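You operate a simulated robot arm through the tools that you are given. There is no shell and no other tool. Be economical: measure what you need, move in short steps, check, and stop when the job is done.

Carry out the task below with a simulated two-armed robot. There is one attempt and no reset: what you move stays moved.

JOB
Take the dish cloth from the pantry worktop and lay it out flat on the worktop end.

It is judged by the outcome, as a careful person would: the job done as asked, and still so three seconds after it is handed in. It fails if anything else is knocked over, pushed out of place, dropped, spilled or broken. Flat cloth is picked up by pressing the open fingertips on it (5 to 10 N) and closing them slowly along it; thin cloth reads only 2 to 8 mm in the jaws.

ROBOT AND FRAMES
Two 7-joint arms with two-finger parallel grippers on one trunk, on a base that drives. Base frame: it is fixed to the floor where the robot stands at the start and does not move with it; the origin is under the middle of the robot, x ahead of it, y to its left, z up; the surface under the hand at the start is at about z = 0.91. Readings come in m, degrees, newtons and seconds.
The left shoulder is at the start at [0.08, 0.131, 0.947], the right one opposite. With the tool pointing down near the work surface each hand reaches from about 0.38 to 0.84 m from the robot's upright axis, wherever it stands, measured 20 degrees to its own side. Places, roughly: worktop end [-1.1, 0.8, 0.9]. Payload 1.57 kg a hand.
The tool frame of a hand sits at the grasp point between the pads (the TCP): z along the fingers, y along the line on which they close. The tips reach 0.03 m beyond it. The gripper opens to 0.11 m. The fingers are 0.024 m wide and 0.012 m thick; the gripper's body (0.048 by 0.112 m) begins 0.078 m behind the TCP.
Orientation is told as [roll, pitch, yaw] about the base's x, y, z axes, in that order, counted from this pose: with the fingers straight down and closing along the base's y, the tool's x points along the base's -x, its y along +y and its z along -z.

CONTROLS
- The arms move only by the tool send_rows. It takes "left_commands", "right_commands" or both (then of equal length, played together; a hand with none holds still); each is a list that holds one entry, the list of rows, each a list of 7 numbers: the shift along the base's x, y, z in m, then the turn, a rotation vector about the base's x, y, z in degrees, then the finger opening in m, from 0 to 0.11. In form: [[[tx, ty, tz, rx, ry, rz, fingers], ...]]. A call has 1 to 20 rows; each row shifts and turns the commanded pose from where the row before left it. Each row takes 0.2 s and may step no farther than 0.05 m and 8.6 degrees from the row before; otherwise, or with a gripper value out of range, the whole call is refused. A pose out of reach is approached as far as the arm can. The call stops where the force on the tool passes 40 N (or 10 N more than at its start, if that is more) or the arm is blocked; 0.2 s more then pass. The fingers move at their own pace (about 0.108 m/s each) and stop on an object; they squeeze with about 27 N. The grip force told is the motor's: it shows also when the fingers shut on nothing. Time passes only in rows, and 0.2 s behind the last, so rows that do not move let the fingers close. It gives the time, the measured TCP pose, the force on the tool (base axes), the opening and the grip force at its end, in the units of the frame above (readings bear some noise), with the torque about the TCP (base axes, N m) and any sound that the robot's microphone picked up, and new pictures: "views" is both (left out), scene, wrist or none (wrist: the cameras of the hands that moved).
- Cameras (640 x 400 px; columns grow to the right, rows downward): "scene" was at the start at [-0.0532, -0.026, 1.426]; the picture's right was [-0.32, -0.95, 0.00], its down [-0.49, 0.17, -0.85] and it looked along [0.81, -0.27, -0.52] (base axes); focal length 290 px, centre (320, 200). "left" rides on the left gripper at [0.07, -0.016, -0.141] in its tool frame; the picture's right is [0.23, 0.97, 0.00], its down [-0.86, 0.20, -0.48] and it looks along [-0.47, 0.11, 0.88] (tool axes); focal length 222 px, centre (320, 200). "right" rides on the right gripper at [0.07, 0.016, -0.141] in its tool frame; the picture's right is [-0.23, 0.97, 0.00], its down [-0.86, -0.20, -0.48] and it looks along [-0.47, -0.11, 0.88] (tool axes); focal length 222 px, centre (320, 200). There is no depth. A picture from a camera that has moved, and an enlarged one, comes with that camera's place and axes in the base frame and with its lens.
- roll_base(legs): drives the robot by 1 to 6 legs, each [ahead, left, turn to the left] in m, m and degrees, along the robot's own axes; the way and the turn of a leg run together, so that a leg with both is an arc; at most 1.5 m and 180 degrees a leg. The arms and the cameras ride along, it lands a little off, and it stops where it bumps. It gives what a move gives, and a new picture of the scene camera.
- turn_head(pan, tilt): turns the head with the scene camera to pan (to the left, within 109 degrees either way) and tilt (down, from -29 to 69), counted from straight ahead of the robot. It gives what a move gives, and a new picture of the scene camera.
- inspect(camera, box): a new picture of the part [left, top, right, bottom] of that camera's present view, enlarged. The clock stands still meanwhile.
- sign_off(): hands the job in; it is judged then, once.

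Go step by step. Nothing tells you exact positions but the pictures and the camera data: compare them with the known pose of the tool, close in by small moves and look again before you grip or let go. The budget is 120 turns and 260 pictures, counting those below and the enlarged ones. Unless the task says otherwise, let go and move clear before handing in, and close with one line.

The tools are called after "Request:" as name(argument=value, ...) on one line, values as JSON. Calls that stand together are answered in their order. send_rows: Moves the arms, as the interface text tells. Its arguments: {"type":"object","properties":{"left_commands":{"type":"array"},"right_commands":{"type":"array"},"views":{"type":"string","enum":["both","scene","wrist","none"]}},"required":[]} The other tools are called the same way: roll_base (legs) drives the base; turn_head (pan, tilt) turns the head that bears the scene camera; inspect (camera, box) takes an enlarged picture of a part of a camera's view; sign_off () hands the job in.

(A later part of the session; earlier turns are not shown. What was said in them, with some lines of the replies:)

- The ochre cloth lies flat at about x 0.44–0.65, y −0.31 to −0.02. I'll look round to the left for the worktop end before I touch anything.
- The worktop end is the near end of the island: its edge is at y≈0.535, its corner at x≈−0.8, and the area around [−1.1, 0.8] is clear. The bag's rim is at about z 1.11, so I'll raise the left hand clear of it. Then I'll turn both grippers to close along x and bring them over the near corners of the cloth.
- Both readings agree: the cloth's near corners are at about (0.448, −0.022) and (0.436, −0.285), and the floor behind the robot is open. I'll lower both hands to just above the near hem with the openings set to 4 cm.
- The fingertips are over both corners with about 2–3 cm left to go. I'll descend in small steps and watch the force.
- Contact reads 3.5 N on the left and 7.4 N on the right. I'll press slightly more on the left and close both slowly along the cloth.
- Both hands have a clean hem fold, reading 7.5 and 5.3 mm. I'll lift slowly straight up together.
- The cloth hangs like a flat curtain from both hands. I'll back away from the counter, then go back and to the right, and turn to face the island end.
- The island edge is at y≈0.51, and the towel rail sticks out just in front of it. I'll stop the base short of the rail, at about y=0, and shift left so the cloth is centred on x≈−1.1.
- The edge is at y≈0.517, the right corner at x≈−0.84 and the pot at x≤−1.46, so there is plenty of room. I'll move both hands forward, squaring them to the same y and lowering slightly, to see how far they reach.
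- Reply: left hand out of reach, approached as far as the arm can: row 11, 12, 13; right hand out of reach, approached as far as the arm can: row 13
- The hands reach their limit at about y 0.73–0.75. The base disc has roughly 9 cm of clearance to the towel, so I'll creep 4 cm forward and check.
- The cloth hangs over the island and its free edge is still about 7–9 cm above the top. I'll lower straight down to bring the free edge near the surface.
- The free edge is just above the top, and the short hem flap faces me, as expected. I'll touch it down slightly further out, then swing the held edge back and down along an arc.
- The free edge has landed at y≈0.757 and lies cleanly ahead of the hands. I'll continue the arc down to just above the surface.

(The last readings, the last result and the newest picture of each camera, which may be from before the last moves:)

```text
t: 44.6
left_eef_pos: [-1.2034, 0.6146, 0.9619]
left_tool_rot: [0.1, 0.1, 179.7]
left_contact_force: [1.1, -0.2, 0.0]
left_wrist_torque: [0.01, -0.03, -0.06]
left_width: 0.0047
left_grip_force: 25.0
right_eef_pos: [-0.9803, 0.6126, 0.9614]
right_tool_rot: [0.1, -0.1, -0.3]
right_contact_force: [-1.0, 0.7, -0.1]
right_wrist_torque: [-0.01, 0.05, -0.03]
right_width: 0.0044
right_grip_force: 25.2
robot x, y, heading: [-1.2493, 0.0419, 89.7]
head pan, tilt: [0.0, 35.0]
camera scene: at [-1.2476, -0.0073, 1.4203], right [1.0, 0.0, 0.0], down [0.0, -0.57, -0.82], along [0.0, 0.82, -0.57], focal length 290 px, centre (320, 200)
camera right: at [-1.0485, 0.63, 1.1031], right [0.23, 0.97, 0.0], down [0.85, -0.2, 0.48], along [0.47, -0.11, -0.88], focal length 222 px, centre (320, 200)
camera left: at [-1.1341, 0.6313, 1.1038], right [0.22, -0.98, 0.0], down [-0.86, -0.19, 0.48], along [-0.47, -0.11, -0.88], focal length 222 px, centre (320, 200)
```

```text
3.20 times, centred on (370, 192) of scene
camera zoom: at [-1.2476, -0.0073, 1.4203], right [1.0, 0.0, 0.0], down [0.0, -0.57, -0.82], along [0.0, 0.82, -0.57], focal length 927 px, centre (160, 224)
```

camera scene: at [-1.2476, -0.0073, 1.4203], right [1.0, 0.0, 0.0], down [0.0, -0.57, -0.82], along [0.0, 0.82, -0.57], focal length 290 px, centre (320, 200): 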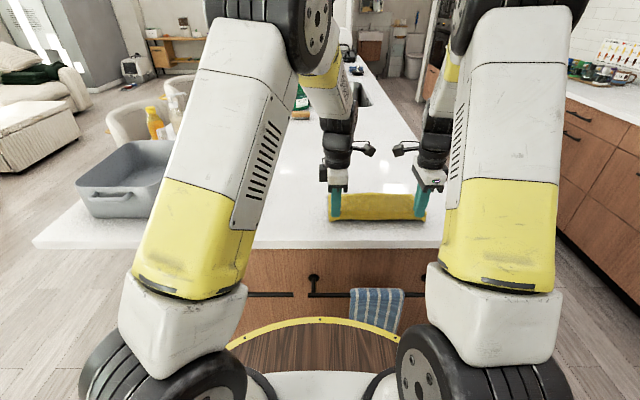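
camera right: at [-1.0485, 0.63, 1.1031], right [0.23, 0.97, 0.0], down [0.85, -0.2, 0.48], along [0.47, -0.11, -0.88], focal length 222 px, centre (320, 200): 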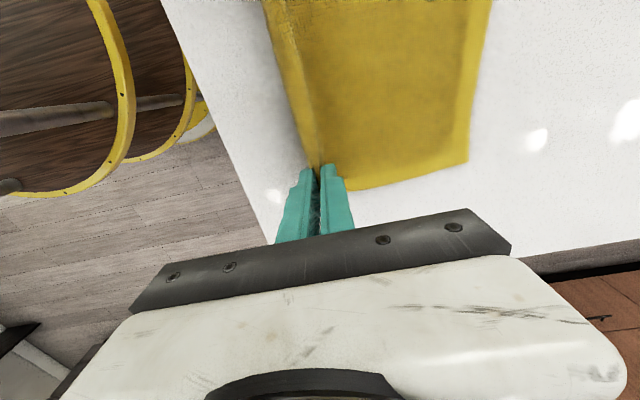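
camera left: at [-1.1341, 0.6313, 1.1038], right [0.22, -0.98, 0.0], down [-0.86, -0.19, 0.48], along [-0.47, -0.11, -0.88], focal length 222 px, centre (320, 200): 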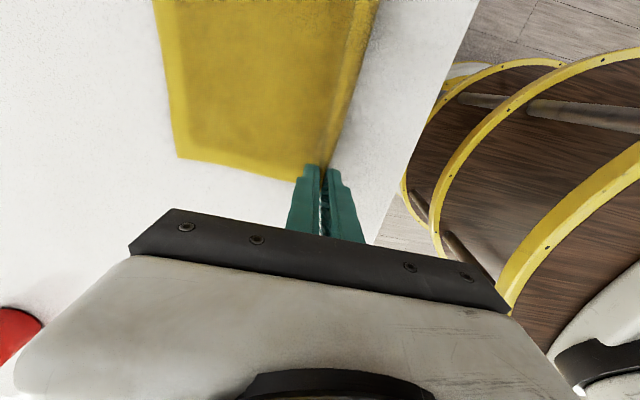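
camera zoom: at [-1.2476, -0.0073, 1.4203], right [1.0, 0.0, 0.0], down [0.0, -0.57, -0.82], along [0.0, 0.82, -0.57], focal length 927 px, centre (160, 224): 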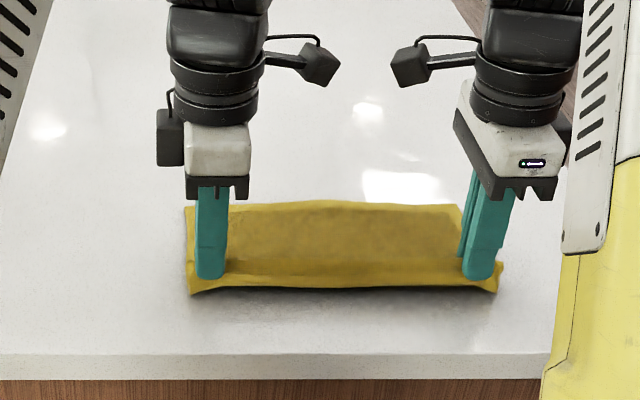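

It is laid out well, with only the held hem up about 2 cm. I'll go down with a slight forward move so the flap spreads toward me, until contact.

Request:
send_rows(left_commands=[[[0, 0.002, -0.005, 0, 0, 0, 0], [0, 0.002, -0.005, 0, 0, 0, 0], [0, 0.001, -0.004, 0, 0, 0, 0], [0, 0, -0.003, 0, 0, 0, 0], [0, 0, 0, 0, 0, 0, 0]]], right_commands=[[[0, 0.002, -0.005, 0, 0, 0, 0], [0, 0.002, -0.005, 0, 0, 0, 0], [0, 0.001, -0.004, 0, 0, 0, 0], [0, 0, -0.003, 0, 0, 0, 0], [0, 0, 0, 0, 0, 0, 0]]], views="wrist")

Request:
inspect(camera="scene", box=[270, 130, 470, 255])

```text
t: 45.8
left_eef_pos: [-1.2043, 0.6204, 0.9468]
left_tool_rot: [-0.2, 0.1, 179.7]
left_contact_force: [0.9, 1.1, 19.2]
left_wrist_torque: [-0.02, 0.01, -0.06]
left_width: 0.0044
left_grip_force: 24.9
right_eef_pos: [-0.9795, 0.6189, 0.9458]
right_tool_rot: [0.2, 0.0, -0.3]
right_contact_force: [-2.3, 2.3, 12.6]
right_wrist_torque: [0.06, 0.12, -0.01]
right_width: 0.0049
right_grip_force: 24.7
robot x, y, heading: [-1.2443, 0.0449, 89.6]
head pan, tilt: [0.0, 35.0]
camera right: at [-1.0486, 0.6347, 1.0872], right [0.23, 0.97, 0.0], down [0.85, -0.2, 0.48], along [0.47, -0.11, -0.88], focal length 222 px, centre (320, 200)
camera left: at [-1.1345, 0.6359, 1.088], right [0.22, -0.98, 0.0], down [-0.86, -0.2, 0.48], along [-0.47, -0.1, -0.88], focal length 222 px, centre (320, 200)
```

right: 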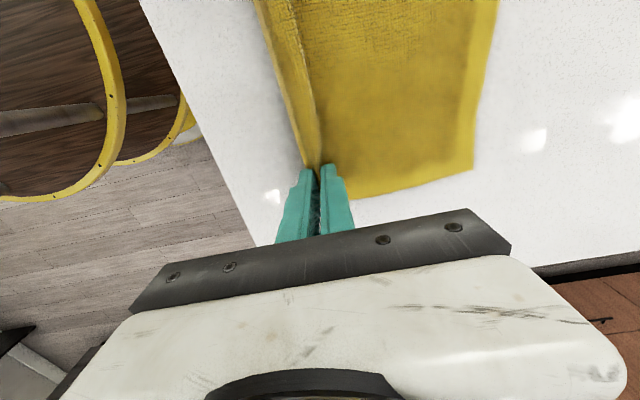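
left: 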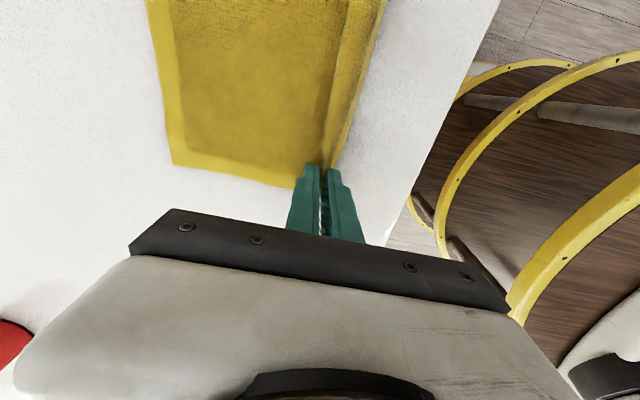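

```text
3.20 times, centred on (370, 192) of scene
camera zoom: at [-1.2478, -0.0081, 1.4203], right [1.0, 0.0, 0.0], down [0.0, -0.57, -0.82], along [0.0, 0.82, -0.57], focal length 927 px, centre (160, 224)
```

zoom: 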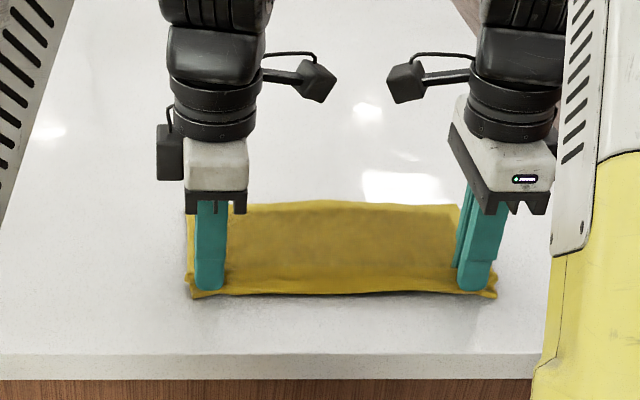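

The flap is splayed toward me, just as it was at pickup. I'll ease the pressure a touch and open slowly, spreading the fold back out along the surface.

Request:
send_rows(left_commands=[[[0, 0, 0.001, 0, 0, 0, 0.004], [0, 0, 0, 0, 0, 0, 0.008], [0, 0, 0, 0, 0, 0, 0.012], [0, 0, 0, 0, 0, 0, 0.016], [0, 0, 0, 0, 0, 0, 0.02], [0, 0, 0, 0, 0, 0, 0.024], [0, 0, 0, 0, 0, 0, 0.028], [0, 0, 0, 0, 0, 0, 0.032], [0, 0, 0, 0, 0, 0, 0.036], [0, 0, 0, 0, 0, 0, 0.04], [0, 0, 0, 0, 0, 0, 0.044], [0, 0, 0, 0, 0, 0, 0.044]]], right_commands=[[[0, 0, 0.0005, 0, 0, 0, 0.004], [0, 0, 0, 0, 0, 0, 0.008], [0, 0, 0, 0, 0, 0, 0.012], [0, 0, 0, 0, 0, 0, 0.016], [0, 0, 0, 0, 0, 0, 0.02], [0, 0, 0, 0, 0, 0, 0.024], [0, 0, 0, 0, 0, 0, 0.028], [0, 0, 0, 0, 0, 0, 0.032], [0, 0, 0, 0, 0, 0, 0.036], [0, 0, 0, 0, 0, 0, 0.04], [0, 0, 0, 0, 0, 0, 0.044], [0, 0, 0, 0, 0, 0, 0.044]]], views="wrist")

Request:
inspect(camera="scene", box=[270, 130, 470, 255])

```text
t: 48.4
left_eef_pos: [-1.2049, 0.619, 0.9468]
left_tool_rot: [0.0, 0.0, 179.6]
left_contact_force: [1.4, -1.5, 2.5]
left_wrist_torque: [0.02, -0.04, -0.02]
left_width: 0.0432
left_grip_force: 0.1
right_eef_pos: [-0.979, 0.6163, 0.9454]
right_tool_rot: [0.1, 0.0, -0.3]
right_contact_force: [-0.2, -1.8, 4.0]
right_wrist_torque: [0.05, 0.03, 0.02]
right_width: 0.0429
right_grip_force: 0.0
robot x, y, heading: [-1.2508, 0.0393, 89.5]
head pan, tilt: [0.0, 35.0]
camera right: at [-1.0484, 0.6347, 1.0868], right [0.23, 0.97, 0.0], down [0.85, -0.2, 0.48], along [0.47, -0.11, -0.88], focal length 222 px, centre (320, 200)
camera left: at [-1.1343, 0.6357, 1.0878], right [0.22, -0.98, 0.0], down [-0.86, -0.19, 0.48], along [-0.47, -0.11, -0.88], focal length 222 px, centre (320, 200)
```

right: 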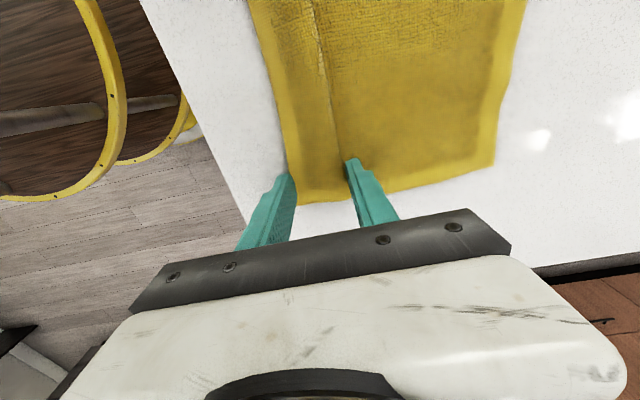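
left: 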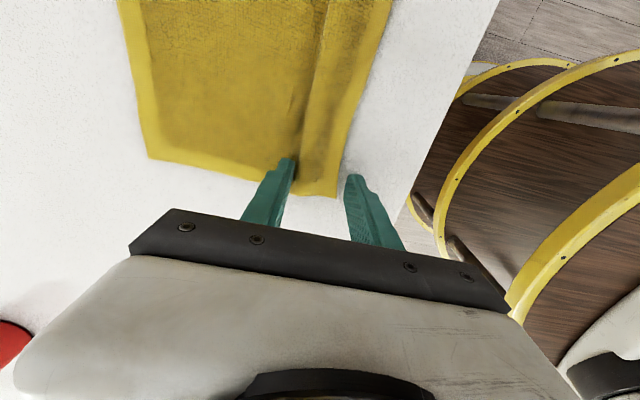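

```text
3.20 times, centred on (370, 192) of scene
camera zoom: at [-1.2476, -0.0076, 1.4203], right [1.0, 0.0, 0.0], down [0.0, -0.57, -0.82], along [0.0, 0.82, -0.57], focal length 927 px, centre (160, 224)
```

zoom: 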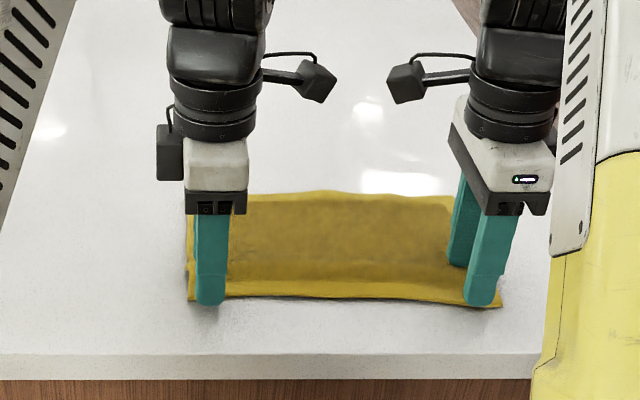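

The folds have opened out nicely. I'll lift both hands straight up and look.

Request:
send_rows(left_commands=[[[0, 0, 0.006, 0, 0, 0, 0.044], [0, 0, 0.02, 0, 0, 0, 0.044], [0, 0, 0.03, 0, 0, 0, 0.044], [0, 0, 0.04, 0, 0, 0, 0.044], [0, 0, 0.04, 0, 0, 0, 0.044], [0, 0, 0.04, 0, 0, 0, 0.044], [0, 0, 0.04, 0, 0, 0, 0.044]]], right_commands=[[[0, 0, 0.006, 0, 0, 0, 0.044], [0, 0, 0.02, 0, 0, 0, 0.044], [0, 0, 0.03, 0, 0, 0, 0.044], [0, 0, 0.04, 0, 0, 0, 0.044], [0, 0, 0.04, 0, 0, 0, 0.044], [0, 0, 0.04, 0, 0, 0, 0.044], [0, 0, 0.04, 0, 0, 0, 0.044]]], views="both")

Request:
inspect(camera="scene", box=[270, 130, 470, 255])

```text
t: 50.0
left_eef_pos: [-1.2061, 0.6185, 1.1631]
left_tool_rot: [0.0, 0.0, 179.7]
left_contact_force: [0.0, -0.2, -1.0]
left_wrist_torque: [-0.01, -0.04, -0.01]
left_width: 0.0439
left_grip_force: 0.1
right_eef_pos: [-0.98, 0.6178, 1.1631]
right_tool_rot: [0.0, 0.1, -0.3]
right_contact_force: [-0.4, -0.1, -0.7]
right_wrist_torque: [0.02, 0.03, 0.04]
right_width: 0.0439
right_grip_force: 0.1
robot x, y, heading: [-1.2461, 0.0403, 89.5]
head pan, tilt: [0.0, 35.0]
camera scene: at [-1.2475, -0.0071, 1.4203], right [1.0, 0.0, 0.0], down [0.0, -0.57, -0.82], along [0.0, 0.82, -0.57], focal length 290 px, centre (320, 200)
camera right: at [-1.0489, 0.6359, 1.3037], right [0.23, 0.97, 0.0], down [0.85, -0.2, 0.48], along [0.46, -0.11, -0.88], focal length 222 px, centre (320, 200)
camera left: at [-1.135, 0.6362, 1.3041], right [0.22, -0.98, 0.0], down [-0.86, -0.19, 0.48], along [-0.47, -0.11, -0.88], focal length 222 px, centre (320, 200)
```

scene: 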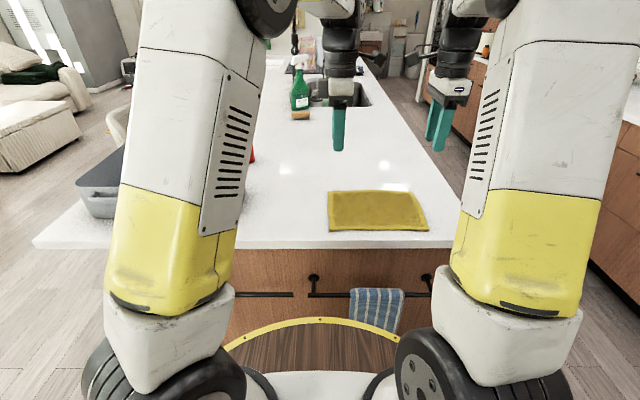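
right: 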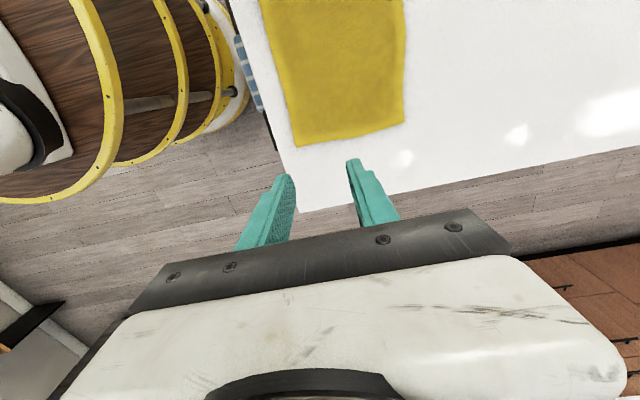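
left: 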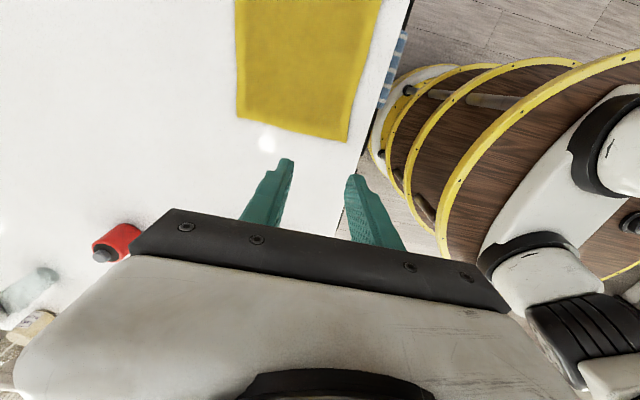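

```text
3.20 times, centred on (370, 192) of scene
camera zoom: at [-1.2475, -0.0071, 1.4203], right [1.0, 0.0, 0.0], down [0.0, -0.57, -0.82], along [0.0, 0.82, -0.57], focal length 927 px, centre (160, 224)
```

zoom: 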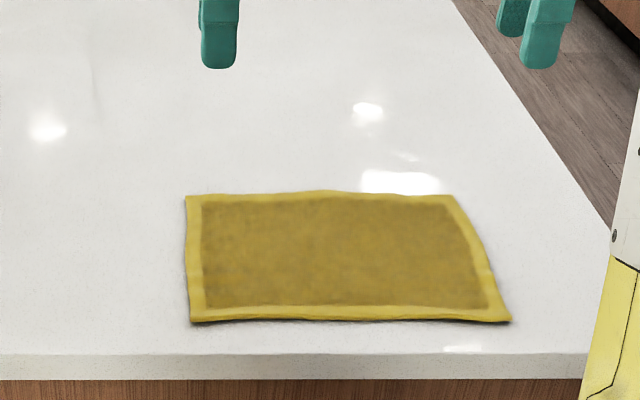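

The cloth lies flat and fully open on the island end, spanning about x −1.23 to −0.95 and y 0.58 to 0.78. Both hands are clear and nothing else has moved, so I'm handing it in.

Request:
sign_off()

```text
The job is handed in.
```

The dish cloth from the pantry worktop now lies flat on the worktop end. It's centred near [-1.09, 0.68], about 12 cm nearer the edge than the rough spot you gave; both hands are clear and I saw nothing else disturbed.
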